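You operate a simulated robot arm through the tools that you are given. There is no shell and no other tool. Be economical: measure what you need, move in short steps, check, and stop when the job is done.

The job below is to be done with a simulated robot arm. You get a single attempt, and the scene is never put back.

## Task
Stir two spoons of sugar into the coffee in the plain glass cup.
Fine: use the sugar spoon, stir with the teaspoon; canister lid on again, both spoons back.
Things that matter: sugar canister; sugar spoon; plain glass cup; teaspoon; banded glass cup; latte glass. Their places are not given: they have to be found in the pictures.

It is judged by the outcome, as a careful person would: the job done as asked, and still so three seconds after it is handed in. It fails if anything else is knocked over, pushed out of place, dropped, spilled or broken. Lids that push on must go on centred and level and be pressed home; caps that screw on are set level and turned clockwise until they are tight.

## Robot
A 7-joint arm with a two-finger parallel gripper, fixed in place. Base frame: the origin is at the foot of the arm, x ahead of it, y to its left, z up; the work surface is at about z = 910. Readings come in mm, degrees, newtons and seconds.
With the tool pointing down near the work surface it reaches from about 280 to 680 mm from the base axis. Its first joint turns from -66.0 to 66.0 degrees. Payload 1.57 kg.
The tool frame sits at the grasp point between the pads (the TCP): z along the fingers, y along the line on which they close. The tips reach 30 mm beyond it. The gripper opens to 110 mm. The fingers are 24 mm wide and 12 mm thick; the gripper's body (48 by 112 mm) begins 78 mm behind the TCP.
Orientation is that of the tool frame in the base frame, as a unit quaternion [w, x, y, z]. With the fingers straight down and closing along the base's y, the tool's x points along the base's -x, its y along +y and its z along -z.

## Interface
- The arm moves only by the tool play_rows. Its argument "rows" is a list of rows, each a list of 3 entries, a list of its own where there are three numbers: the turn, a rotation vector about the base's x, y, z in degrees, then the shift along the base's x, y, z in mm, then the closure, from 0 (fully open) to 1 (shut). In form: [[[wx, wy, wz], [dx, dy, dz], claw], ...]. A call has 1 to 8 rows; each row is the pose to reach, as a shift and turn from the pose commanded when the call began. Rows are played at 5 a second. More than 50 mm and 8.6 degrees between two rows, or a gripper value outside its range, and nothing of the call is played. Where a pose cannot be reached the arm comes as near as it can. A force on the tool above 90 N (or 10 N above the force at the start of the call, whichever is more), or a blocked arm, ends the call early, and 0.2 s more pass. The fingers move at their own pace (about 108 mm/s each) and stop on an object; they squeeze with about 28 N. The grip force told is the motor's: it shows also when the fingers shut on nothing. Time passes only in rows, and 0.2 s behind the last, so rows that repeat a pose let the fingers close. The reply holds the time, the measured pose of the TCP, the force on the tool along the base axes, the opening and the grip force, in the units named above and with some noise.
- Cameras (640 x 400 px; columns grow to the right, rows downward): "scene" is fixed at [155.7, -384.9, 1399.2]; the picture's right is [0.85, -0.52, 0.00], its down [-0.30, -0.50, -0.81] and it looks along [0.42, 0.69, -0.58] (base axes); focal length 214 px, centre (320, 200). "wrist" rides on the gripper at [70, 16, -141] in the tool frame; the picture's right is [-0.23, 0.97, 0.00], its down [-0.86, -0.20, -0.48] and it looks along [-0.47, -0.11, 0.88] (tool axes); focal length 222 px, centre (320, 200).
- snapshot(camera): a new picture of that camera. No time passes.
- pixel_to_xyz(camera, pixels): for up to 12 pixels [column, row] of the newest picture of that camera ("zoom" is the newest enlarged one), the place [x, y, z] in the base frame of the surface seen there, good to about 2 mm. No time passes.
- enlarge(camera, box): a new picture of the part [left, top, right, bottom] of that camera's present view, enlarged. No time passes.
- job_done(): hands the job in; it is judged then, once.

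Go step by step. Measure first, check grasps and placings, and put right what went wrong. The budget is 80 turns and 34 pictures, counting those below and the enlarged ones. Unless the task says otherwise, let go and move clear before handing in, and close with one line.

The tools are called after ">>>" as name(argument=value, ...) on one line, values as JSON. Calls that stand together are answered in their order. play_rows: Moves the arm, as the interface text tells. Its arguments: {"type":"object","properties":{"rows":{"type":"array"}},"required":["rows"]} The other tools are called the same way: snapshot (camera) takes a picture; pixel_to_xyz (camera, pixels) gives the place of the surface under pixels of a picture; enlarge (camera, box) takes an enlarged picture of a part of a camera's view; job_done () hands the job in.

At the start:

```text
time_s: 0.0
position: [340.8, -117.9, 1284.9]
ee_rot: [-0.001, 0.001, 1.0, 0.0]
force: [0.0, 0.6, 0.1]
finger_gap: 110.0
grasp_force: 0.0
```

scene: 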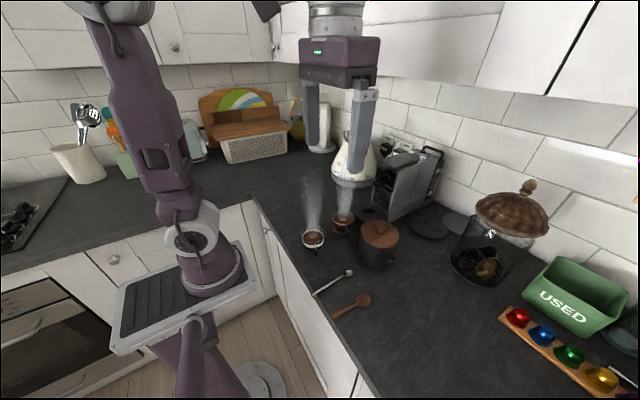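
wrist: 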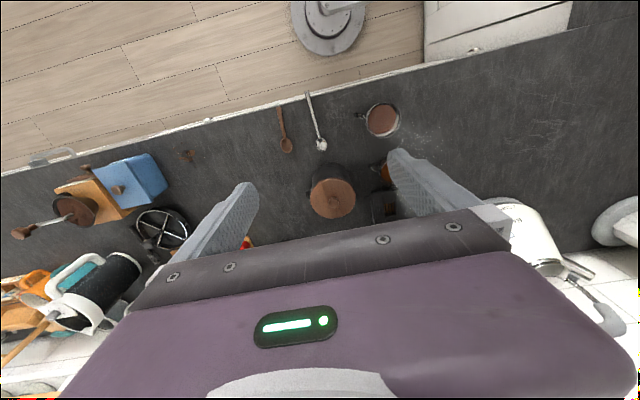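

The scene shows two steaming cups near (313,238) and (343,220), a canister at (378,245), a teaspoon at (335,283) and a wooden spoon at (350,305). I'll enlarge that region and the same one in the wrist view.

>>> enlarge(camera="scene", box=[280, 180, 440, 330])

>>> enlarge(camera="wrist", box=[240, 80, 430, 230])

```text
2.67 times, centred on (360, 255) of scene
```

zoom: 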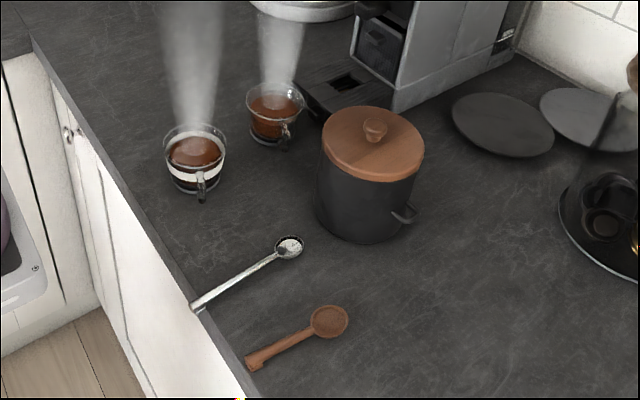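

```text
2.67 times, centred on (335, 155) of wrist
```

zoom: 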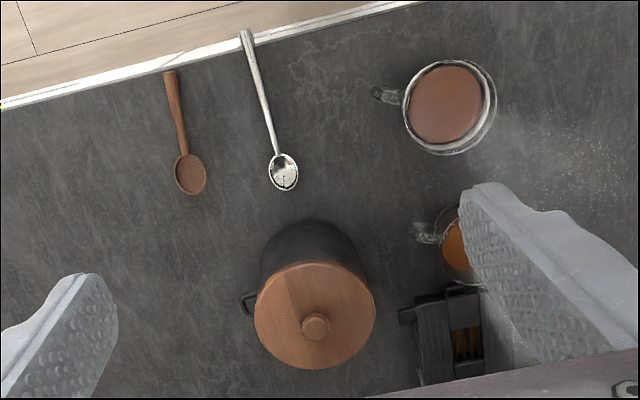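

The banded cup (white band) is on the left and the plain cup is nearer the coffee machine. The canister has a knobbed wooden lid, the teaspoon is metal and the sugar spoon is wooden. Next I'll measure them.

>>> pixel_to_xyz(camera="zoom", pixels=[[172, 73], [180, 135], [191, 175], [191, 190], [246, 35], [263, 100], [284, 172], [315, 326], [258, 320], [374, 320], [315, 365], [248, 303]])

>>> pixel_to_xyz(camera="scene", pixels=[[348, 223], [342, 217], [343, 211], [332, 217], [356, 218], [352, 229], [373, 227], [378, 239], [361, 235], [396, 239], [382, 259], [313, 238]])

>>> enlarge(camera="scene", box=[300, 195, 420, 270])

```text
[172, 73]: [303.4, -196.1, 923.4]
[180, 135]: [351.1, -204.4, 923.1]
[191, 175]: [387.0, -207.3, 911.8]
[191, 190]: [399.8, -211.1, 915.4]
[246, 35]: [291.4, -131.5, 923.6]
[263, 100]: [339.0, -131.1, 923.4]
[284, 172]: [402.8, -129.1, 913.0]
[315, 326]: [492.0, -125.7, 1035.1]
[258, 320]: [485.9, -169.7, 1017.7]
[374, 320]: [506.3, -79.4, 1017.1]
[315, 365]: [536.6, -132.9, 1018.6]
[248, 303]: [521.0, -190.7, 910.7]
```

```text
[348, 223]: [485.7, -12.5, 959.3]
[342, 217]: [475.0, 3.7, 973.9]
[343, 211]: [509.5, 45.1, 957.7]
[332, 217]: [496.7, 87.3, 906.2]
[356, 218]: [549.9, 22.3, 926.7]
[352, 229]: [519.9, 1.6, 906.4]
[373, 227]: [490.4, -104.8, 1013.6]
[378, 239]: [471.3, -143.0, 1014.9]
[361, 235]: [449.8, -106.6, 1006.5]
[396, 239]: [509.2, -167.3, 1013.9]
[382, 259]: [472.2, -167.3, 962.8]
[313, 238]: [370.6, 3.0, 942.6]
```

```text
5.33 times, centred on (360, 232) of scene
```

zoom: 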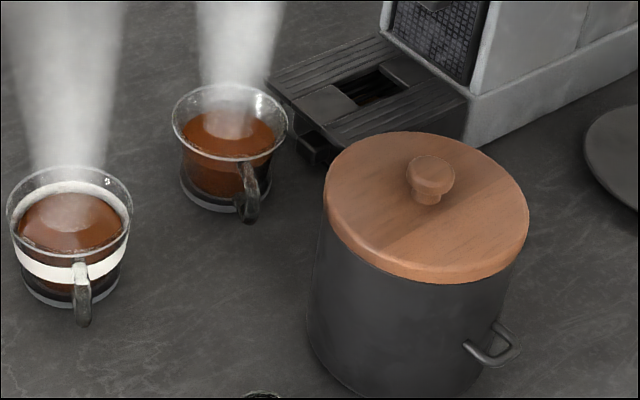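

>>> pixel_to_xyz(camera="zoom", pixels=[[174, 125], [230, 158], [287, 125], [215, 90], [230, 185], [246, 185], [210, 135], [430, 168], [428, 200], [325, 190], [528, 230], [430, 280]])

>>> pixel_to_xyz(camera="zoom", pixels=[[407, 175], [455, 175], [430, 155], [430, 190], [345, 150], [490, 155], [220, 210], [180, 185], [70, 250], [130, 215], [8, 215], [490, 350]])

```text
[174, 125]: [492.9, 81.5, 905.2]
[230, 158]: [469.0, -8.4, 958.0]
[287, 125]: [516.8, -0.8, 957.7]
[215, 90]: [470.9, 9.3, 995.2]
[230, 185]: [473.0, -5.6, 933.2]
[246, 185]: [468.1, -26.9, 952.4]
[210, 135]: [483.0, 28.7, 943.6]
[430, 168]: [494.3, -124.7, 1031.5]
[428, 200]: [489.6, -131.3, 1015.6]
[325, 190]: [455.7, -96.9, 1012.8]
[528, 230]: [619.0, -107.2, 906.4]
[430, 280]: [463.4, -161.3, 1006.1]
```

```text
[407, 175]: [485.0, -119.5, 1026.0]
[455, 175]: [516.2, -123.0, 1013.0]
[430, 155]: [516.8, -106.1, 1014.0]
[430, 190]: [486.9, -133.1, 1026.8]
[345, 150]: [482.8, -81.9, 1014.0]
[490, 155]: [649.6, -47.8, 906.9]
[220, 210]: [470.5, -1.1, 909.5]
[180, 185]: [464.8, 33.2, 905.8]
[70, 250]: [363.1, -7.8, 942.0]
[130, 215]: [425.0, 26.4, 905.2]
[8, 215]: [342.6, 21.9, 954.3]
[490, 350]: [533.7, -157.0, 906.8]
```

The canister axis is at about (494,-125), with its lid top near z 1016 and the knob top at 1035. The plain cup is centred at about (489,19), with its rim at z 958 and coffee at about 943. I'll move above the knob first.

>>> play_rows(rows=[[[0, 0, 0], [38, -2, -30], 0.3], [[0, 0, 0], [76, -4, -60], 0.5], [[0, 0, 0], [114, -5, -90], 0.5], [[0, 0, 0], [152, -7, -120], 0.5], [[0, 0, 0], [152, -7, -160], 0.5], [[0, 0, 0], [152, -7, -180], 0.5], [[0, 0, 0], [152, -7, -180], 0.5]])

>>> snapshot(camera="wrist")

>>> enlarge(camera="scene", box=[300, 150, 460, 250])

```text
time_s: 1.6
position: [492.5, -126.2, 1103.9]
ee_rot: [-0.001, 0.0, 1.0, 0.0]
force: [0.1, -0.5, -0.4]
finger_gap: 55.2
grasp_force: 0.1
```

```text
28 pictures are left
```

wrist: 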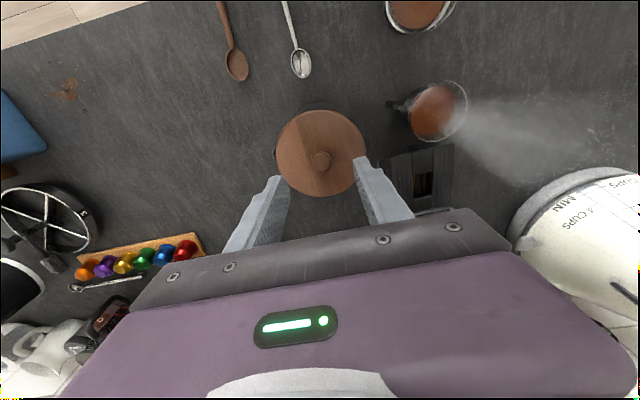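

```text
4.00 times, centred on (380, 200) of scene
```

zoom: 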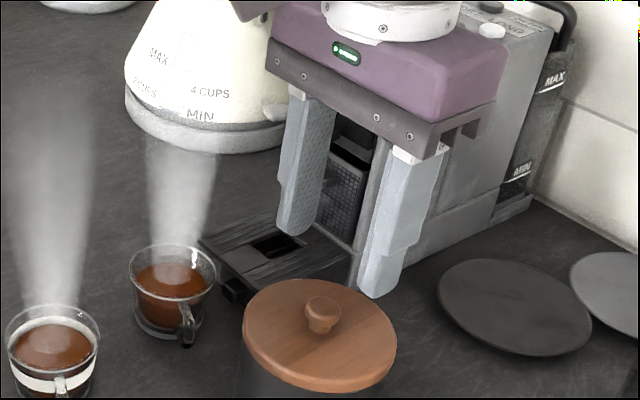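

The wrist view shows the knob at (320,160). I'll measure it exactly, along with the lid edges and the machine.

>>> pixel_to_xyz(camera="wrist", pixels=[[320, 160], [312, 160], [329, 160], [320, 152], [320, 169], [276, 155], [366, 152], [318, 112], [322, 195], [437, 110], [236, 65], [301, 64]])

>>> pixel_to_xyz(camera="zoom", pixels=[[420, 215], [385, 290], [525, 200], [490, 30], [200, 240], [350, 240], [270, 245], [530, 305], [350, 180], [225, 290], [500, 100], [200, 100]])

```text
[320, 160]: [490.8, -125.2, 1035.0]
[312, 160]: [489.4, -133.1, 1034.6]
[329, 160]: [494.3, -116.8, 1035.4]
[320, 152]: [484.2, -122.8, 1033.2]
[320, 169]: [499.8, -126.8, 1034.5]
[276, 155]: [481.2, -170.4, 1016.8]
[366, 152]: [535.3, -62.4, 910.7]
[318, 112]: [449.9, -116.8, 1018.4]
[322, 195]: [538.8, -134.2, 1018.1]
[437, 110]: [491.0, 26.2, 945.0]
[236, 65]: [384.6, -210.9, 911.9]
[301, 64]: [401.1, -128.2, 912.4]
```

```text
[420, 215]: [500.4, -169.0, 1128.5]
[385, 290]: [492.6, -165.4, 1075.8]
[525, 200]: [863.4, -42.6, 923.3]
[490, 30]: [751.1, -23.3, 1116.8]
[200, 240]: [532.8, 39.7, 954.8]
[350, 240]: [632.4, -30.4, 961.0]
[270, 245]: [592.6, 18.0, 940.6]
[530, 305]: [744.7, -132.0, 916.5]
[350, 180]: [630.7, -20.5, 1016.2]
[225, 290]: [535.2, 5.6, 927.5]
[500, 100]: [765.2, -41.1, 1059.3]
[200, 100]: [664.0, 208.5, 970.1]
```

The knob centre is (492,-125) with its top at 1035 and the lid surface at 1017. I'll go down and grip the knob.

>>> play_rows(rows=[[[0, 0, 0], [0, 1, -30], 0.5], [[0, 0, 0], [0, 1, -53], 0.5], [[0, 0, 0], [0, 1, -53], 1.0], [[0, 0, 0], [0, 1, -53], 1.0], [[0, 0, 0], [0, 1, -53], 1.0]])

```text
time_s: 2.8
position: [492.9, -125.2, 1052.0]
ee_rot: [0.0, 0.0, 1.0, 0.0]
force: [0.3, -0.9, 0.5]
finger_gap: 18.2
grasp_force: 27.4
```

The knob is gripped with an 18 mm gap, so I'll lift gently.

>>> play_rows(rows=[[[0, 0, 0], [0, 0, 5], 1.0], [[0, 0, 0], [0, 0, 15], 1.0], [[0, 0, 0], [0, 0, 40], 1.0], [[0, 0, 0], [0, 0, 70], 1.0], [[0, 0, 0], [0, 0, 70], 1.0]])

>>> snapshot(camera="scene")

```text
time_s: 4.0
position: [492.5, -125.7, 1121.2]
ee_rot: [0.0, 0.0, 1.0, 0.0]
force: [0.1, -0.8, -0.5]
finger_gap: 18.1
grasp_force: 27.8
```

```text
26 pictures are left
```

scene: 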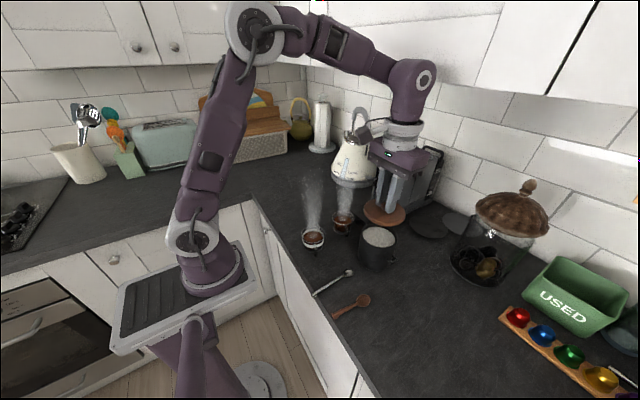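

The lid is off and the sugar is visible at (380,238). I'll measure the sugar and candidate spots for the lid.

>>> enlarge(camera="scene", box=[320, 190, 440, 280])

>>> pixel_to_xyz(camera="scene", pixels=[[440, 290], [430, 270], [415, 310], [460, 275], [505, 320], [380, 238], [378, 243], [384, 236]])

```text
4.44 times, centred on (380, 235) of scene
```

zoom: 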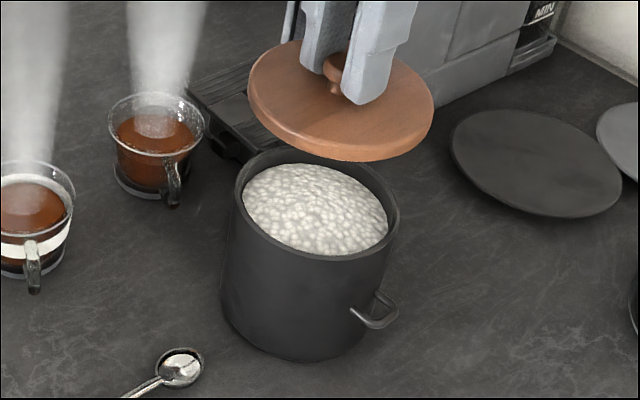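

```text
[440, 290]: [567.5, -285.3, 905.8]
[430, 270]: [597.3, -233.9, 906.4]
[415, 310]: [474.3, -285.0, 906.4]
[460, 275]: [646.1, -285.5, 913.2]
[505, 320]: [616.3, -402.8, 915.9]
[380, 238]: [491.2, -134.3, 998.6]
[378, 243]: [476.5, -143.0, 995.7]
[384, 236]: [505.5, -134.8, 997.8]
```

Sugar is at z≈997, just below the rim, which makes scooping easy. The spot (500,-285) is free, so I'll carry the lid there.

>>> play_rows(rows=[[[0, 0, 0], [2, -45, 0], 1.0], [[0, 0, 0], [4, -90, 0], 1.0], [[0, 0, 0], [6, -135, 0], 1.0], [[0, 0, 0], [6, -165, -15], 1.0], [[0, 0, 0], [6, -170, -60], 1.0], [[0, 0, 0], [6, -170, -105], 1.0], [[0, 0, 0], [6, -170, -140], 1.0], [[0, 0, 0], [6, -170, -140], 1.0]])

>>> enlarge(camera="scene", box=[350, 200, 500, 330])

>>> pixel_to_xyz(camera="zoom", pixels=[[5, 150], [60, 135]])

```text
time_s: 5.8
position: [499.8, -294.2, 981.5]
ee_rot: [0.0, 0.0, 1.0, 0.0]
force: [-0.4, 0.3, -0.2]
finger_gap: 18.2
grasp_force: 28.3
```

```text
3.08 times, centred on (425, 265) of scene
```

zoom: 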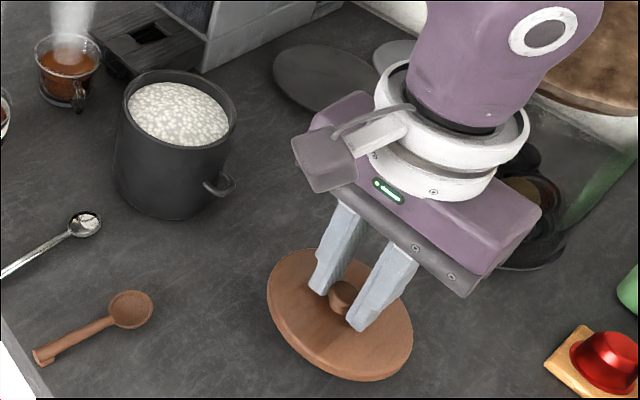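

```text
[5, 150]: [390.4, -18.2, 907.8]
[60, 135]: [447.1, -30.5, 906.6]
```

The lid is hanging level over clear counter, so I'll lower it slowly until it touches.

>>> play_rows(rows=[[[0, 0, 0], [0, 0, -8], 1.0], [[0, 0, 0], [0, 0, -14], 1.0], [[0, 0, 0], [0, 0, -18], 1.0], [[0, 0, 0], [0, 0, -22], 1.0], [[0, 0, 0], [0, 0, -26], 1.0], [[0, 0, 0], [0, 0, -30], 1.0], [[0, 0, 0], [0, 0, -34], 1.0]])

```text
time_s: 7.4
position: [499.2, -294.2, 950.8]
ee_rot: [0.002, -0.001, 1.0, -0.002]
force: [-3.9, 8.0, 45.1]
finger_gap: 18.1
grasp_force: 28.0
```

The lid touched down at z≈951. I'll relieve the pressure, release it and go up.

>>> play_rows(rows=[[[0, 0, 0], [0, 0, 3], 1.0], [[0, 0, 0], [0, 0, 3], 0.6], [[0, 0, 0], [0, 0, 3], 0.6], [[0, 0, 0], [0, 0, 30], 0.6], [[0, 0, 0], [0, 0, 75], 0.6], [[0, 0, 0], [0, 0, 110], 0.6]])

>>> snapshot(camera="wrist")

```text
time_s: 8.8
position: [498.2, -293.9, 1057.8]
ee_rot: [0.0, -0.001, 1.0, 0.0]
force: [0.6, -0.4, -0.7]
finger_gap: 43.8
grasp_force: 0.0
```

```text
23 pictures are left
```

wrist: 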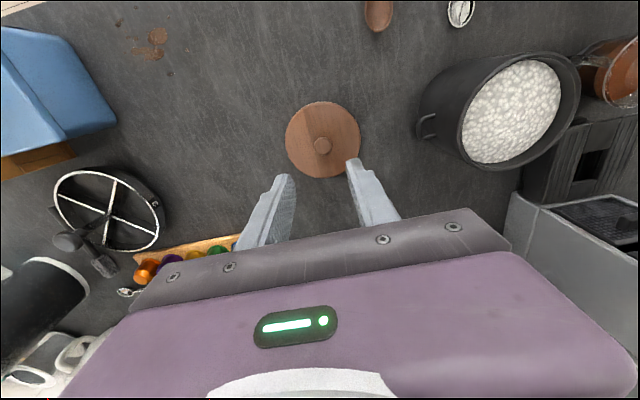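

The lid lies flat, with its knob at (322,147). I'll measure it together with the canister rim and sugar, and take a close look at the spoons.

>>> pixel_to_xyz(camera="wrist", pixels=[[322, 147], [295, 125], [510, 110], [468, 90], [535, 57], [575, 100], [480, 155], [540, 90], [578, 85], [500, 168]])

>>> enlarge(camera="scene", box=[310, 260, 390, 325])

>>> pixel_to_xyz(camera="zoom", pixels=[[182, 388], [210, 365], [260, 340], [300, 322], [350, 300], [380, 285], [30, 258], [90, 225], [160, 190], [220, 150], [256, 118], [255, 90]])

```text
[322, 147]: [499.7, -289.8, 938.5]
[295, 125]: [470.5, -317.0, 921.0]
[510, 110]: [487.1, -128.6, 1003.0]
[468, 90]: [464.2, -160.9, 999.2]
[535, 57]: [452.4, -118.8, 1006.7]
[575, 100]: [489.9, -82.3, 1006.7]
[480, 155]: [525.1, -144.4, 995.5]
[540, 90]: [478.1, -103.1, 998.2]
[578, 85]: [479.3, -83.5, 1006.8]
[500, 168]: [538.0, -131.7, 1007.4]
```

```text
6.15 times, centred on (350, 292) of scene
```

zoom: 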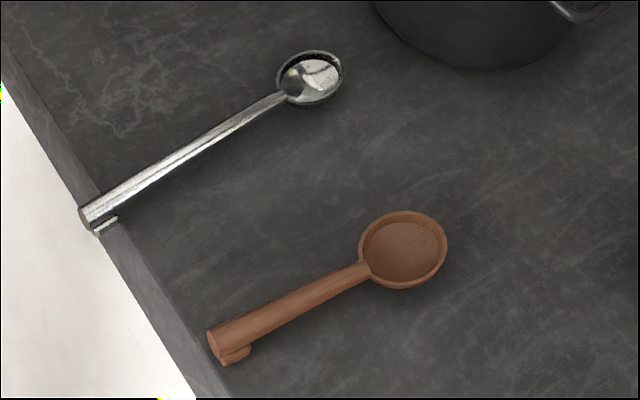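

```text
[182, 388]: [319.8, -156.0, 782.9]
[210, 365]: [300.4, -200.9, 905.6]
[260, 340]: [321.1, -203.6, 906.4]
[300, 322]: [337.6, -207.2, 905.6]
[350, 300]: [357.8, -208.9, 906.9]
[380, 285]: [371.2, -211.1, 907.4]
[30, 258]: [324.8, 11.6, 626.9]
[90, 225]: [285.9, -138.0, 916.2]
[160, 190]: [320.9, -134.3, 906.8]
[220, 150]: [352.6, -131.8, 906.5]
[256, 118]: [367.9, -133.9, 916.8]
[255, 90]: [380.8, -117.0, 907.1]
```

The rim is at z 1007 centred on (495,-125), with an inner radius of about 40. The wooden spoon runs from (303,-196) to its bowl at (387,-209), and its handle top is at 923. I'll go above its tail and yaw -9°.

>>> play_rows(rows=[[[0, 0, -2], [-40, 22, 0], 0.7], [[0, 0, -4], [-80, 44, 0], 0.7], [[0, 0, -6], [-120, 66, -10], 0.7], [[0, 0, -9], [-160, 88, -30], 0.7], [[0, 0, -9], [-179, 95, -60], 0.7], [[0, 0, -9], [-179, 95, -75], 0.7], [[0, 0, -9], [-179, 95, -75], 0.7]])

>>> snapshot(camera="wrist")

```text
time_s: 10.4
position: [319.2, -199.6, 982.1]
ee_rot: [0.0, 0.078, 0.997, -0.001]
force: [0.3, -0.1, 1.1]
finger_gap: 33.2
grasp_force: 0.2
```

```text
21 pictures are left
```

wrist: 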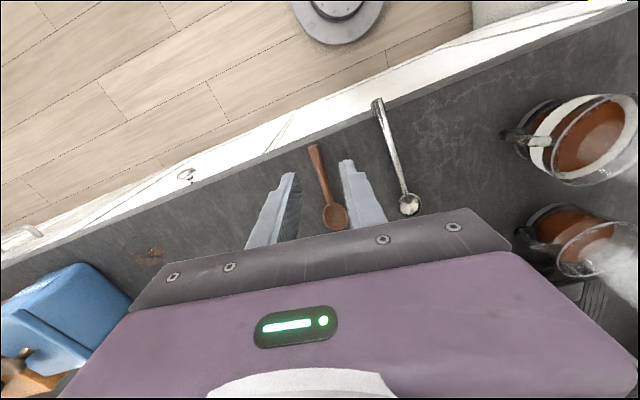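

The yaw matches the handle. I'll check the handle's position in this view.

>>> pixel_to_xyz(camera="wrist", pixels=[[314, 147], [317, 162], [320, 172], [324, 187], [328, 200], [336, 218], [308, 190], [378, 102], [386, 130], [395, 165], [401, 190], [409, 206]])

```text
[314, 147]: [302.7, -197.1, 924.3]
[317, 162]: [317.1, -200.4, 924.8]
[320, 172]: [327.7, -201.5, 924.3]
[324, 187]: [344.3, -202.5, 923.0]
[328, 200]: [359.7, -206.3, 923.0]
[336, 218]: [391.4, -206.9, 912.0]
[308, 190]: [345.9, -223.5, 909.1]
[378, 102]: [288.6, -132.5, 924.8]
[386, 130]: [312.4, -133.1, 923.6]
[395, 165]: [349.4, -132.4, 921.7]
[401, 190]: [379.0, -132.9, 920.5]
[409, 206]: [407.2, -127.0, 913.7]
```

The handle at x=319 has y≈-200, so it's centred between the fingers. Now I'll descend and grip.

>>> play_rows(rows=[[[0, 0, 0], [0, 0, -25], 0.7], [[0, 0, 0], [0, 0, -40], 0.7], [[0, 0, 0], [0, 0, -40], 1.0], [[0, 0, 0], [0, 0, -40], 1.0], [[0, 0, 0], [0, 0, -40], 1.0]])

```text
time_s: 11.6
position: [321.0, -199.3, 944.0]
ee_rot: [0.0, 0.078, 0.997, 0.0]
force: [-0.3, 0.3, -0.3]
finger_gap: 9.1
grasp_force: 27.7
```

The spoon is gripped with a 9 mm gap. I'll lift it, straighten the yaw, and carry it near the canister at height.

>>> play_rows(rows=[[[0, 0, 0], [0, 0, 20], 1.0], [[0, 0, 0], [0, 0, 60], 1.0], [[0, 0, 3], [0, 0, 105], 1.0], [[0, 0, 6], [15, 25, 140], 1.0], [[0, 0, 9], [40, 50, 155], 1.0], [[0, 0, 9], [70, 73.9, 157], 1.0], [[0, 0, 9], [100.2, 73.9, 157], 1.0], [[0, 0, 9], [100.2, 73.9, 157], 1.0]])

>>> enlarge(camera="scene", box=[290, 150, 450, 280])

```text
time_s: 13.4
position: [420.0, -124.4, 1099.3]
ee_rot: [0.0, 0.001, 1.0, 0.0]
force: [0.1, 1.1, -0.1]
finger_gap: 9.5
grasp_force: 27.7
```

```text
3.08 times, centred on (370, 215) of scene
```

zoom: 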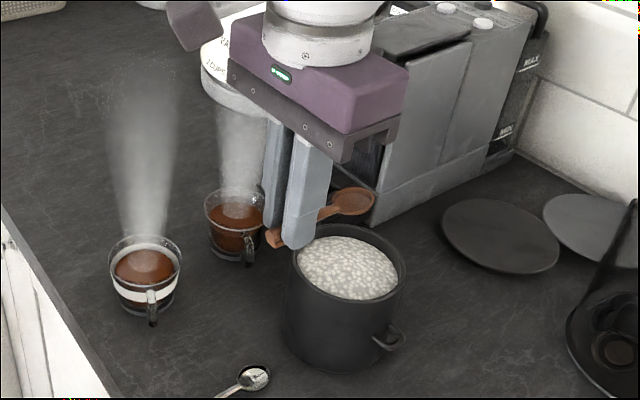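

The spoon is held level, with its bowl near (353,202) in the zoom. I'll measure the bowl relative to the TCP.

>>> pixel_to_xyz(camera="zoom", pixels=[[353, 202], [345, 200], [373, 195], [337, 195], [352, 188], [352, 213], [272, 238], [330, 210]])

```text
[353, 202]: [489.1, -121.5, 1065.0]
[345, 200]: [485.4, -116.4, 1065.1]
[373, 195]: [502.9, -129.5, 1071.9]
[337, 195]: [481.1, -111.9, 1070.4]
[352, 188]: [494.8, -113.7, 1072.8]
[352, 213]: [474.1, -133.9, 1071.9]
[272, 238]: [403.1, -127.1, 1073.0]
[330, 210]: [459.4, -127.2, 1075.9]
```

The bowl centre sits 68 mm ahead of the TCP and 34 mm below it. I'll tilt bowl-down 45° above the canister.

>>> play_rows(rows=[[[0, 7.5, 0], [6, 0, 10], 1.0], [[0, 15, 0], [12, 0, 12], 1.0], [[0, 22.5, 0], [18, 0, 14], 1.0], [[0, 30, 0], [24, 0, 14], 1.0], [[0, 37.5, 0], [30, 0, 14], 1.0], [[0, 45, 0], [35, 0, 14], 1.0], [[0, 45, 0], [35, 0, 14], 1.0]])

>>> enlarge(camera="scene", box=[290, 130, 470, 280])

```text
time_s: 15.0
position: [452.4, -125.2, 1115.0]
ee_rot: [-0.348, -0.001, 0.938, -0.003]
force: [-0.6, 0.7, 0.0]
finger_gap: 9.2
grasp_force: 27.6
out of reach, approached as far as the arm can: row 6, 7
```

```text
2.67 times, centred on (380, 205) of scene
```

zoom: 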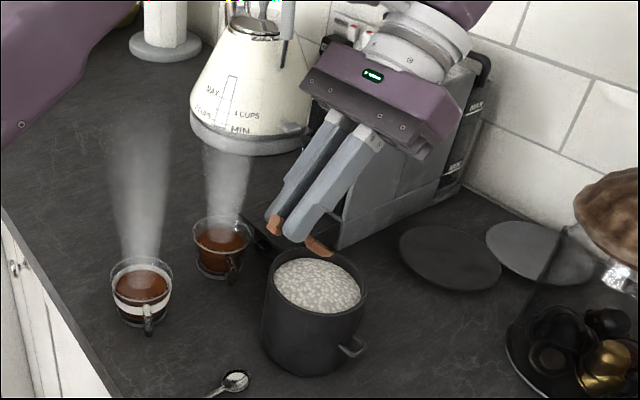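

The tilt limit here is about 41°, which is enough. I'll back off a little to find the commanded reference and go lower.

>>> play_rows(rows=[[[0, -4, 0], [-4, 0, -10], 1.0], [[0, -7, 0], [-7.5, 0, -24], 1.0], [[0, -7, 0], [-7.5, 0, -24], 1.0]])

```text
time_s: 15.8
position: [448.5, -125.7, 1090.2]
ee_rot: [-0.29, -0.001, 0.957, -0.003]
force: [0.2, -0.1, -0.7]
finger_gap: 9.5
grasp_force: 27.5
```

The true tilt is 33.7° now. I'll dip the bowl about 15 mm into the sugar, sweep forward while levelling, and lift out.

>>> play_rows(rows=[[[0, 0, 0], [-7.5, 0, -28], 1.0], [[0, 0, 0], [-7.5, 0, -43], 1.0], [[0, -3.7, 0], [0.5, 0, -46.5], 1.0], [[0, -9.7, 0], [9.2, 0, -48], 1.0], [[0, -15.7, 0], [10, 0, -47], 1.0], [[0, -23.7, 0], [3.5, 0, -39], 1.0], [[0, -31.7, 0], [-2.5, 0, -29], 1.0], [[0, -33.7, 0], [-3.5, 0, 0], 1.0]])

>>> enlarge(camera="scene", box=[310, 170, 430, 270])

```text
time_s: 17.6
position: [443.2, -125.1, 1090.4]
ee_rot: [0.001, 0.0, 1.0, -0.002]
force: [0.2, -0.4, 0.6]
finger_gap: 9.2
grasp_force: 27.9
```

```text
4.00 times, centred on (370, 220) of scene
```

zoom: 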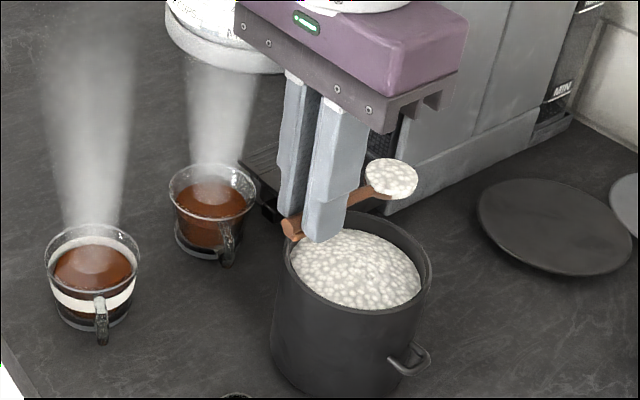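

A heaped spoonful is on the bowl at (392,177). I'll carry it level to the plain cup centred at (489,18).

>>> play_rows(rows=[[[0, 0, 0], [-4, 15, 0], 1.0], [[0, 0, 0], [-9, 43, 0], 1.0], [[0, 0, 0], [-14, 75, 0], 1.0], [[0, 0, 0], [-19, 107, -10], 1.0], [[0, 0, 0], [-23, 133, -25], 1.0], [[0, 0, 0], [-23, 143, -40], 1.0], [[0, 0, 0], [-23, 143, -50], 1.0], [[0, 0, 0], [-23, 143, -50], 1.0]])

>>> enlarge(camera="scene", box=[290, 170, 410, 270])

```text
time_s: 19.4
position: [421.1, 17.8, 1039.5]
ee_rot: [0.001, 0.0, 1.0, -0.002]
force: [0.4, -0.2, 0.3]
finger_gap: 9.3
grasp_force: 27.3
```

```text
4.00 times, centred on (350, 220) of scene
```

zoom: 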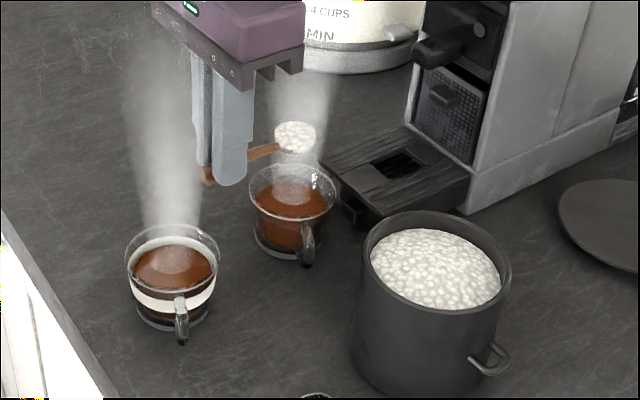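

The spoon is above the cup, with the bowl at (295,137). I'll verify the alignment.

>>> pixel_to_xyz(camera="zoom", pixels=[[295, 137], [275, 135], [316, 135], [250, 195], [333, 190], [285, 219], [300, 163], [290, 185], [308, 235], [280, 255]])

```text
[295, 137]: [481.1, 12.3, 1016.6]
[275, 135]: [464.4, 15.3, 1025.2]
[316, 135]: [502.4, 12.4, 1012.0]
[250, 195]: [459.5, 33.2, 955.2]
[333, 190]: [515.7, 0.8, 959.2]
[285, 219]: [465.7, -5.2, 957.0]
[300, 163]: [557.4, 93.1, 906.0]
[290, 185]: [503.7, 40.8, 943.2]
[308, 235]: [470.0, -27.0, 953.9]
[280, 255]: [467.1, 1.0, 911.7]
```

The bowl is over the cup. I'll roll about the spoon's axis to tip the sugar in.

>>> play_rows(rows=[[[-8, 0, 0], [1, 4.2, -5], 1.0], [[-16, 0, 0], [1, 8.3, -13], 1.0], [[-24, 0, 0], [1, 12.2, -20.5], 1.0], [[-32, 0, 0], [1, 15.9, -26.5], 1.0], [[-40, 0, 0], [1, 19.3, -29], 1.0], [[-48, 0, 0], [1, 22.3, -32], 1.0], [[-56, 0, 0], [1, 24.9, -35], 1.0], [[-64, 0, 0], [1, 27, -39], 1.0]])

>>> enlarge(camera="scene", box=[290, 170, 410, 270])

```text
time_s: 21.2
position: [421.8, 44.8, 1001.0]
ee_rot: [0.0, -0.001, 0.845, -0.534]
force: [0.8, 0.1, -1.0]
finger_gap: 9.6
grasp_force: 27.7
```

```text
4.00 times, centred on (350, 220) of scene
```

zoom: 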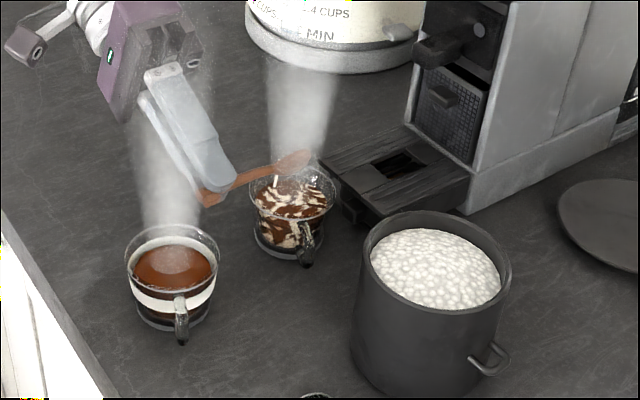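

The sugar is falling into the cup. I'll roll a little more, hold, and then start back.

>>> play_rows(rows=[[[-8, 0, 0], [0, 1.5, -3], 1.0], [[-8, 0, 0], [0, 1.5, -3], 1.0], [[-8, 0, 0], [0, 1.5, -3], 1.0], [[0, 0, 0], [0, 0, 0], 1.0], [[8, 0, 0], [0, -2.1, 8], 1.0], [[16, 0, 0], [0, -4.7, 16], 1.0], [[24, 0, 0], [0, -7.7, 26], 1.0], [[32, 0, 0], [0, -11, 40], 1.0]])

>>> enlarge(camera="scene", box=[290, 170, 410, 270])

```text
time_s: 23.0
position: [422.7, 33.0, 1041.1]
ee_rot: [0.0, -0.001, 0.961, -0.277]
force: [0.2, 0.2, -0.2]
finger_gap: 9.6
grasp_force: 27.6
```

```text
4.00 times, centred on (350, 220) of scene
```

zoom: 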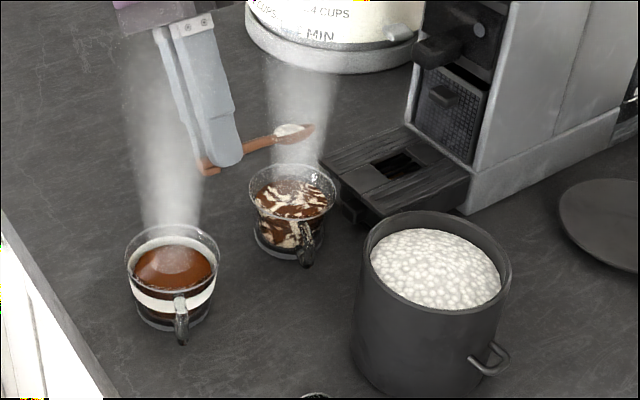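

A little sugar is left in the bowl at (290,130), so I'll tip further, past 90°, over the cup.

>>> play_rows(rows=[[[-8, 0, 0], [0, 3.4, -16], 1.0], [[-16, 0, 0], [0, 6.4, -24], 1.0], [[-24, 0, 0], [0, 9, -32], 1.0], [[-32, 0, 0], [0, 11, -40], 1.0], [[-40, 0, 0], [0, 12.5, -42], 1.0], [[-48, 0, 0], [0, 13.5, -45], 1.0], [[-56, 0, 0], [0, 14, -49], 1.0], [[-64, 0, 0], [0, 14, -51], 1.0]])

>>> play_rows(rows=[[[-4, 0, 0], [0, 0, 0], 1.0], [[-4, 0, 0], [0, 0, 0], 1.0], [[4, 0, 0], [0, 0, 2], 1.0], [[12, 0, 0], [0, -0.5, 6], 1.0], [[20, 0, 0], [0, -1.5, 9], 1.0], [[28, 0, 0], [0, -2.5, 11], 1.0], [[36, 0, 0], [0, -4, 20], 1.0]])

>>> enlarge(camera="scene", box=[290, 170, 410, 270])

```text
time_s: 24.8
position: [422.4, 47.1, 991.4]
ee_rot: [0.001, 0.001, -0.666, 0.746]
force: [0.1, 0.3, -0.5]
finger_gap: 9.2
grasp_force: 27.5
```

```text
time_s: 26.4
position: [422.1, 42.8, 1009.8]
ee_rot: [0.0, 0.001, 0.865, -0.502]
force: [1.2, 0.6, 0.0]
finger_gap: 9.3
grasp_force: 27.6
```

```text
4.00 times, centred on (350, 220) of scene
```

zoom: 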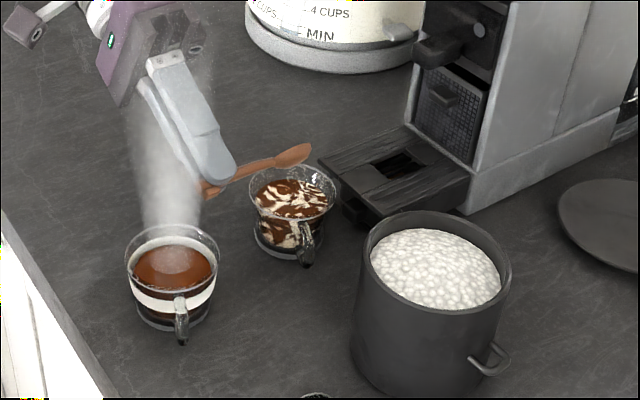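

The spoon looks empty. I'll level it, rise, and go back to the canister.

>>> play_rows(rows=[[[8, 0, 0], [0, -2, 12], 1.0], [[16, 0, 0], [0, -5, 26], 1.0], [[24, 0, 0], [0, -8, 42], 1.0], [[32, 0, 0], [0, -15, 60], 1.0], [[40, 0, 0], [1, -40, 75], 1.0], [[48, 0, 0], [2, -80, 80], 1.0], [[56, 0, 0], [3, -124, 80], 1.0], [[60, 0, 0], [4, -169, 80], 1.0]])

>>> play_rows(rows=[[[0, 8, 0], [5, 0, 4], 1.0], [[0, 16, 0], [10, 0, 6], 1.0], [[0, 24, 0], [16, 0, 6], 1.0], [[0, 30, 0], [21.5, 0, 0], 1.0], [[0, 33.7, 0], [21.5, 0, 0], 1.0], [[0, 33.7, 0], [21.5, 0, 0], 1.0]])

>>> enlarge(camera="scene", box=[310, 170, 430, 270])

```text
time_s: 28.2
position: [428.5, -124.5, 1091.8]
ee_rot: [0.001, 0.0, 1.0, -0.002]
force: [0.2, 0.8, -0.3]
finger_gap: 9.6
grasp_force: 27.7
```

```text
time_s: 29.6
position: [447.4, -126.2, 1090.7]
ee_rot: [-0.291, -0.001, 0.957, -0.002]
force: [0.4, -0.4, -0.5]
finger_gap: 9.3
grasp_force: 27.7
```

```text
4.00 times, centred on (370, 220) of scene
```

zoom: 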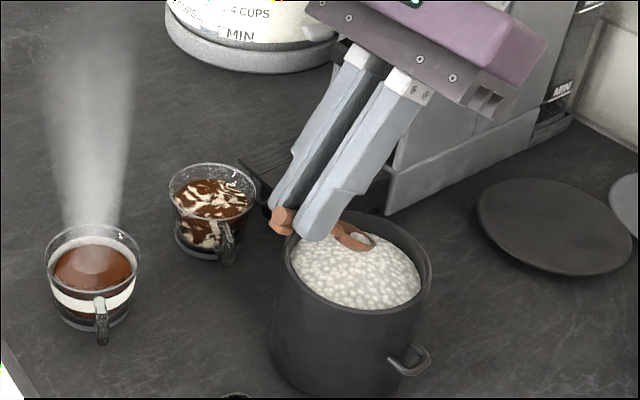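

I'm at the same starting pose as for the first scoop, so I'll repeat it.

>>> play_rows(rows=[[[0, 0, 0], [-7.5, 0, -28], 1.0], [[0, 0, 0], [-7.5, 0, -43], 1.0], [[0, -3.7, 0], [0.5, 0, -46.5], 1.0], [[0, -9.7, 0], [9.2, 0, -48], 1.0], [[0, -15.7, 0], [10, 0, -47], 1.0], [[0, -23.7, 0], [3.5, 0, -39], 1.0], [[0, -31.7, 0], [-2.5, 0, -29], 1.0], [[0, -33.7, 0], [-3.5, 0, 0], 1.0]])

>>> enlarge(camera="scene", box=[310, 170, 430, 270])

```text
time_s: 31.4
position: [443.5, -124.3, 1090.1]
ee_rot: [0.001, 0.0, 1.0, -0.004]
force: [-0.3, -0.2, -0.6]
finger_gap: 9.2
grasp_force: 27.2
```

```text
4.00 times, centred on (370, 220) of scene
```

zoom: 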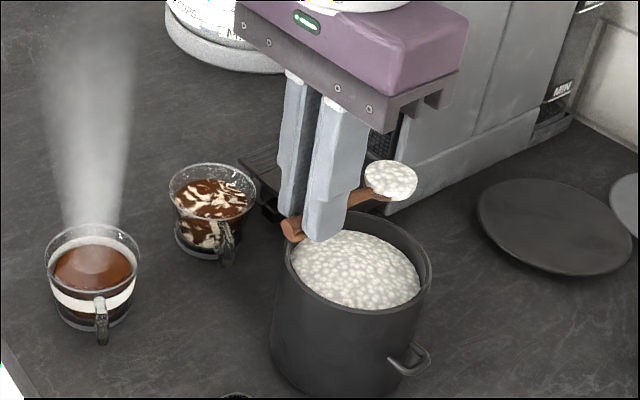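

The second scoop is full, so I'll carry it level to the cup.

>>> play_rows(rows=[[[0, 0, 0], [-4, 15, 0], 1.0], [[0, 0, 0], [-9, 43, 0], 1.0], [[0, 0, 0], [-14, 75, 0], 1.0], [[0, 0, 0], [-19, 107, -10], 1.0], [[0, 0, 0], [-22, 133, -25], 1.0], [[0, 0, 0], [-22, 143, -40], 1.0], [[0, 0, 0], [-22, 143, -50], 1.0], [[0, 0, 0], [-22, 143, -50], 1.0]])

>>> play_rows(rows=[[[-8, 0, 0], [0, 4.2, -5], 1.0], [[-16, 0, 0], [0, 8.3, -13], 1.0], [[-24, 0, 0], [0, 12.2, -20.5], 1.0], [[-32, 0, 0], [0, 15.9, -26.5], 1.0], [[-40, 0, 0], [0, 19.3, -29], 1.0], [[-48, 0, 0], [0, 22.3, -32], 1.0], [[-56, 0, 0], [0, 24.9, -35], 1.0], [[-64, 0, 0], [0, 27, -39], 1.0]])

>>> play_rows(rows=[[[-8, 0, 0], [0, 1.5, -2], 1.0], [[-16, 0, 0], [0, 2.5, -5], 1.0], [[-24, 0, 0], [0, 3, -9], 1.0], [[-32, 0, 0], [0, 3, -11], 1.0], [[-38, 0, 0], [0, 3, -11], 1.0], [[-38, 0, 0], [0, 3, -11], 1.0], [[-30, 0, 0], [0, 3, -9], 1.0]])

>>> play_rows(rows=[[[8, 0, 0], [0, -0.5, 4], 1.0], [[16, 0, 0], [0, -1, 7], 1.0], [[24, 0, 0], [0, -2, 9], 1.0], [[32, 0, 0], [0, -4, 14], 1.0], [[40, 0, 0], [0, -7, 25], 1.0], [[48, 0, 0], [0, -11, 40], 1.0]])

>>> enlarge(camera="scene", box=[290, 170, 410, 270])

```text
time_s: 33.2
position: [420.1, 17.7, 1040.2]
ee_rot: [0.0, -0.001, 1.0, -0.003]
force: [-0.4, -0.4, -1.1]
finger_gap: 9.3
grasp_force: 27.7
```

```text
time_s: 35.0
position: [421.5, 44.6, 1000.8]
ee_rot: [0.0, 0.0, 0.846, -0.534]
force: [0.2, -0.9, -0.7]
finger_gap: 9.6
grasp_force: 27.3
```

```text
time_s: 36.6
position: [422.3, 48.6, 991.8]
ee_rot: [0.002, 0.001, -0.679, 0.734]
force: [0.1, 0.6, -0.1]
finger_gap: 9.3
grasp_force: 27.7
```

```text
time_s: 38.0
position: [421.6, 36.2, 1032.2]
ee_rot: [0.001, 0.0, 0.92, -0.393]
force: [-0.3, 0.8, -1.0]
finger_gap: 9.5
grasp_force: 27.8
```

```text
4.00 times, centred on (350, 220) of scene
```

zoom: 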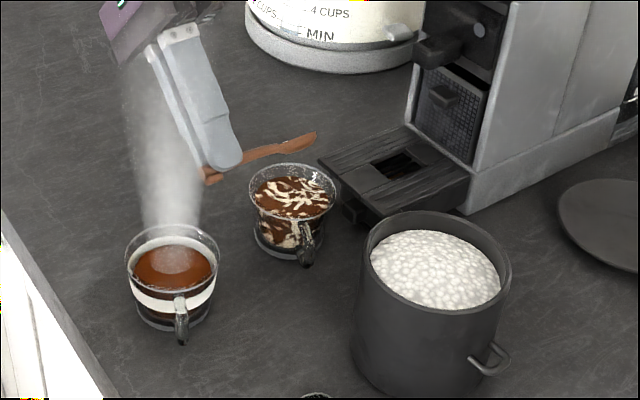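

The second spoonful is in and the spoon appears empty. I'll level it and return it to where it lay.

>>> play_rows(rows=[[[8, 0, 0], [0, -4, 15], 1.0], [[16, 0, 0], [0, -8, 30], 1.0], [[24, 0, 0], [0, -12, 45], 1.0], [[32, 0, 0], [-5, -16, 58], 1.0], [[40, 0, 0], [-15, -40, 62], 1.0], [[46, 0, 0], [-30, -85, 62], 1.0], [[46, 0, 0], [-50, -130, 62], 1.0], [[46, 0, 0], [-70, -175, 62], 1.0]])

>>> play_rows(rows=[[[0, 0, -3], [-10, -20, 0], 1.0], [[0, 0, -6], [-20, -41, -10], 1.0], [[0, 0, -9], [-32.2, -61, -40], 1.0], [[0, 0, -9], [-32.2, -61, -85], 1.0], [[0, 0, -9], [-32.2, -61, -120], 1.0], [[0, 0, -9], [-32.2, -61, -140], 1.0], [[0, 0, -9], [-32.2, -61, -140], 1.0]])

>>> enlarge(camera="scene", box=[300, 230, 420, 330])

```text
time_s: 39.8
position: [351.1, -137.5, 1094.3]
ee_rot: [-0.001, 0.0, 1.0, -0.003]
force: [-0.2, -0.1, -0.2]
finger_gap: 9.7
grasp_force: 27.9
```

```text
time_s: 41.4
position: [320.0, -199.8, 954.8]
ee_rot: [0.001, 0.079, 0.997, -0.002]
force: [1.0, 0.3, -0.8]
finger_gap: 6.3
grasp_force: 26.3
```

```text
4.00 times, centred on (360, 280) of scene
```

zoom: 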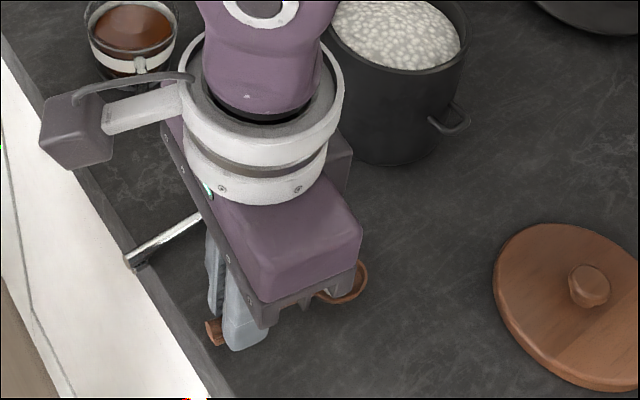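

The gap fell to 6.3 mm, so the handle has slipped toward the fingertips. It's only 12 mm above its resting place, so I'll lower gently and release.

>>> play_rows(rows=[[[0, 0, 0], [0, 0, -4], 1.0], [[0, 0, 0], [0, 0, -8], 1.0], [[0, 0, 0], [0, 0, -11], 1.0], [[0, 0, 0], [0, 0, -11], 1.0]])

```text
time_s: 42.4
position: [319.2, -199.4, 944.9]
ee_rot: [0.002, 0.079, 0.997, -0.004]
force: [-6.4, 5.0, 82.4]
finger_gap: 6.8
grasp_force: 26.3
```

There's strong contact at 82 N, so I'll back off a few mm and look.

>>> play_rows(rows=[[[0, 0, 0], [0, 0, 3], 1.0], [[0, 0, 0], [0, 0, 4], 1.0]])

>>> enlarge(camera="wrist", box=[240, 120, 420, 260])

```text
time_s: 43.0
position: [319.1, -199.4, 946.5]
ee_rot: [-0.002, 0.078, 0.997, -0.003]
force: [-0.4, -0.2, 0.7]
finger_gap: 6.7
grasp_force: 26.3
```

```text
2.86 times, centred on (330, 190) of wrist
```

zoom: 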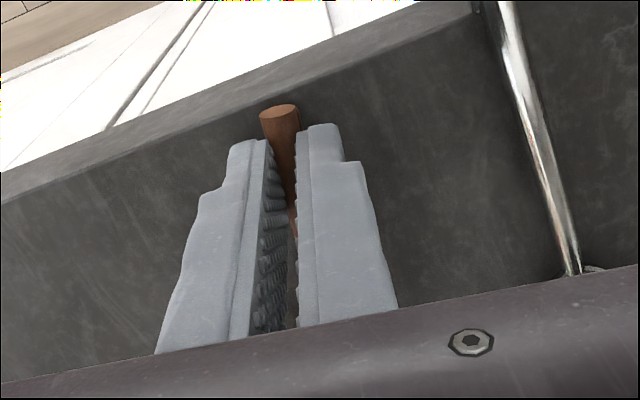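

>>> pixel_to_xyz(camera="zoom", pixels=[[278, 112], [284, 135], [290, 165], [293, 210], [500, 60], [550, 200]])

>>> pixel_to_xyz(camera="scene", pixels=[[353, 313], [391, 300], [390, 304], [385, 303]])

```text
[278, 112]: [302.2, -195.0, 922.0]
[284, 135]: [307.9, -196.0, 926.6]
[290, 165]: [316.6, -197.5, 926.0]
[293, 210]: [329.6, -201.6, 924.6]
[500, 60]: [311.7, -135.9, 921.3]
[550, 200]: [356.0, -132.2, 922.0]
```

```text
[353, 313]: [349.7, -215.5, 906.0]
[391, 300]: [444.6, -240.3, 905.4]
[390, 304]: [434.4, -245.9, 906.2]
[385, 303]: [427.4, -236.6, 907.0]
```

The handle top is at about 926 and rests at 924.5, so the spoon is essentially down and in place. I'll release and rise.

>>> play_rows(rows=[[[0, 0, 0], [0, 0, -1], 0.9], [[0, 0, 0], [0, 0, -1], 0.8], [[0, 0, 0], [0, 0, -1], 0.7], [[0, 0, 0], [0, 0, 15], 0.7], [[0, 0, 0], [0, 0, 50], 0.7], [[0, 0, 0], [0, 0, 90], 0.7], [[0, 0, 4.5], [-7, 33, 90], 0.7], [[0, 0, 9], [-7, 66, 90], 0.7]])

>>> snapshot(camera="wrist")

```text
time_s: 44.8
position: [313.1, -133.8, 1037.3]
ee_rot: [0.0, -0.001, 1.0, -0.003]
force: [0.0, 0.1, -0.1]
finger_gap: 33.2
grasp_force: 0.0
```

```text
8 pictures are left
```

wrist: 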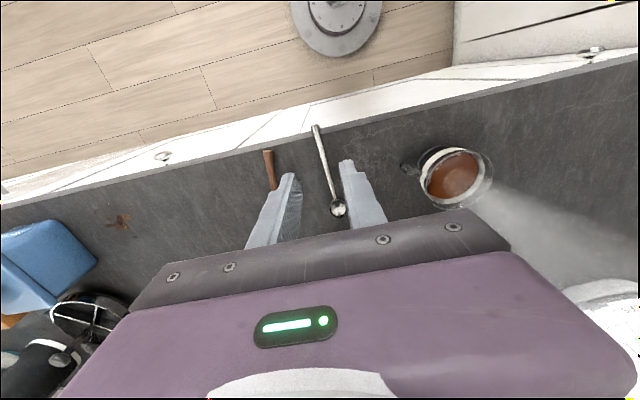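

The sugar spoon is back down at (268,168). I'll measure both spoon handles.

>>> pixel_to_xyz(camera="wrist", pixels=[[267, 153], [269, 166], [272, 182], [316, 127], [319, 145], [323, 163], [328, 180], [333, 196], [338, 209], [341, 217]])

```text
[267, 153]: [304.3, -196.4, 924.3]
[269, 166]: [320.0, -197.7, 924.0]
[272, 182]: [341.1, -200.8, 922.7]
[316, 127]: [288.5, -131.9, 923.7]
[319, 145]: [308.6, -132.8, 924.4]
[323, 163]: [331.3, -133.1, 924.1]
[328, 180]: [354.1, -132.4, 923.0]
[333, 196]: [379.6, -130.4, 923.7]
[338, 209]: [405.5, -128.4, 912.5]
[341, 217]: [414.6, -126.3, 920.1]
```

The sugar spoon is back exactly. The teaspoon handle lies along x at y≈-132.7, centred between the fingers, so I'll descend deeper this time and grip.

>>> play_rows(rows=[[[0, 0, 0], [0, 0.2, -45], 0.7], [[0, 0, 0], [0, 0.2, -80], 0.7], [[0, 0, 0], [0, 0.2, -92], 0.7], [[0, 0, 0], [0, 0.2, -96.5], 0.7], [[0, 0, 0], [0, 0.2, -96.5], 1.0], [[0, 0, 0], [0, 0.2, -96.5], 1.0], [[0, 0, 0], [0, 0.2, -96.5], 1.0]])

```text
time_s: 46.4
position: [313.4, -132.7, 940.8]
ee_rot: [0.0, 0.001, 1.0, -0.003]
force: [0.8, -0.4, -0.1]
finger_gap: 6.9
grasp_force: 26.1
```

The teaspoon is gripped with a 6.9 mm gap. I'll lift it and start yawing it toward +y.

>>> play_rows(rows=[[[0, 0, 0], [0, 0, 15], 1.0], [[0, 0, 0], [0, 0, 55], 1.0], [[0, 0, 0], [0, 0, 100], 1.0], [[0, 0, 8], [10, 0, 140], 1.0], [[0, 0, 16], [25, 0, 170], 1.0], [[0, 0, 24], [45, 0, 180], 1.0], [[0, 0, 32], [65, 0, 180], 1.0], [[0, 0, 40], [85, 0, 180], 1.0]])

>>> play_rows(rows=[[[0, 0, 8], [10, 0, 0], 1.0], [[0, 0, 16], [20, 0, 0], 1.0], [[0, 0, 24], [30, 0, 0], 1.0], [[0, 0, 32], [40, 0, 0], 1.0], [[0, 0, 40], [50, 0, 0], 1.0], [[0, 0, 48], [60, 0, 0], 1.0], [[0, 0, 50], [60, 0, 0], 1.0], [[0, 0, 50], [60, 0, 0], 1.0]])

>>> enlarge(camera="scene", box=[290, 130, 450, 270])

```text
time_s: 48.2
position: [397.3, -133.3, 1121.0]
ee_rot: [0.001, -0.343, 0.939, -0.002]
force: [0.1, 0.4, -0.3]
finger_gap: 6.4
grasp_force: 26.4
```

```text
time_s: 50.0
position: [459.6, -133.4, 1120.2]
ee_rot: [-0.002, 0.708, -0.706, 0.002]
force: [0.1, -0.1, 0.6]
finger_gap: 6.6
grasp_force: 26.1
```

```text
2.86 times, centred on (370, 200) of scene
```

zoom: 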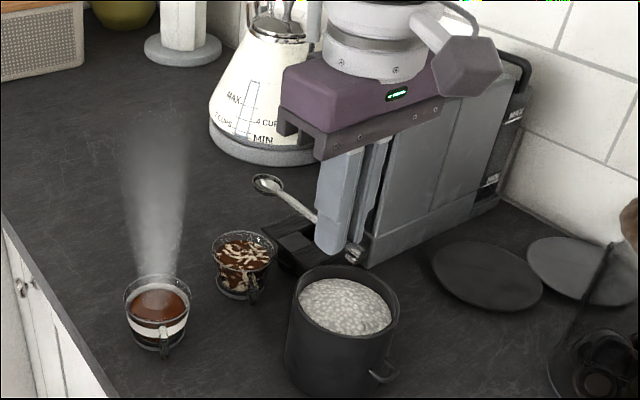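

The teaspoon now points +y and is held firmly, with its bowl at (268,184) in the zoom. I'll measure the bowl offset.

>>> pixel_to_xyz(camera="zoom", pixels=[[268, 183], [262, 181], [275, 188], [256, 180], [295, 202], [310, 215], [355, 250], [253, 235], [213, 245], [275, 240], [235, 267], [243, 250]])

```text
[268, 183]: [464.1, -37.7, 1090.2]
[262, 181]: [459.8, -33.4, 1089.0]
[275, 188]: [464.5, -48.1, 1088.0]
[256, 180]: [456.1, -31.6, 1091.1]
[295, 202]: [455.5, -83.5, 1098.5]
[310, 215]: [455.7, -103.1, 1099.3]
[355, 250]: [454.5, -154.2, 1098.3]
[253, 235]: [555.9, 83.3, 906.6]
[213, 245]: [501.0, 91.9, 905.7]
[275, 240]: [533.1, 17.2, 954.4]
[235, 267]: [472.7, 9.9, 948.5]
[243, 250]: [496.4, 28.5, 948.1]
```

The bowl is about 92 mm ahead and 31 mm below the TCP. I'll tilt it to 60° while moving above the cup, staying high.

>>> play_rows(rows=[[[-7.5, 0, 0], [4, 16, 3], 1.0], [[-15, 0, 0], [8, 32, 6], 1.0], [[-22.5, 0, 0], [12, 48, 8], 1.0], [[-30, 0, 0], [16, 64, 8], 1.0], [[-37.5, 0, 0], [20, 80, 8], 1.0], [[-45, 0, 0], [24, 96, 8], 1.0], [[-52.5, 0, 0], [28, 114, 4], 1.0], [[-60, 0, 0], [29.7, 129.7, 0], 1.0]])

>>> enlarge(camera="scene", box=[280, 120, 440, 270])

```text
time_s: 51.8
position: [487.3, -2.3, 1119.8]
ee_rot: [0.352, 0.613, -0.61, 0.357]
force: [0.3, -0.4, 0.2]
finger_gap: 6.6
grasp_force: 26.4
```

```text
2.67 times, centred on (360, 195) of scene
```

zoom: 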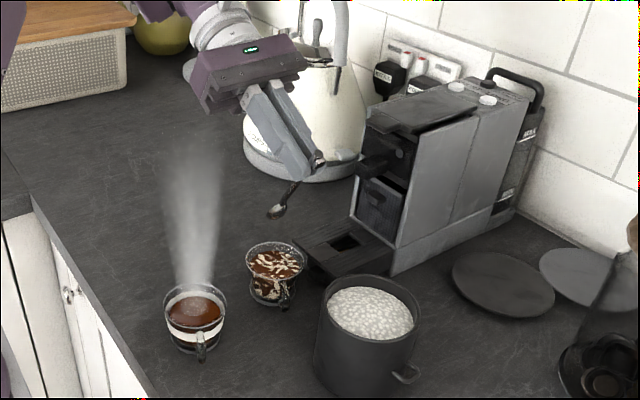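

The arm reaches this pose. I'll check the bowl position against the cup.

>>> pixel_to_xyz(camera="zoom", pixels=[[276, 212], [272, 215], [280, 208], [269, 218], [287, 200], [303, 178], [275, 283], [304, 262], [250, 258], [275, 265], [265, 285]])

```text
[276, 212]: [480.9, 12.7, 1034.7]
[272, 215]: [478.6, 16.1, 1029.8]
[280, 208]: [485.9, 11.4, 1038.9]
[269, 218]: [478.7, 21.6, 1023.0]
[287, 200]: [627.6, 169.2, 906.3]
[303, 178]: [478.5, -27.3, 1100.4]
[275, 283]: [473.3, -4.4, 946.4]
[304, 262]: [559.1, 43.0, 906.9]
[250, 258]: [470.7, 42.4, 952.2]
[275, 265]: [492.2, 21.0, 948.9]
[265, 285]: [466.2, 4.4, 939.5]
```

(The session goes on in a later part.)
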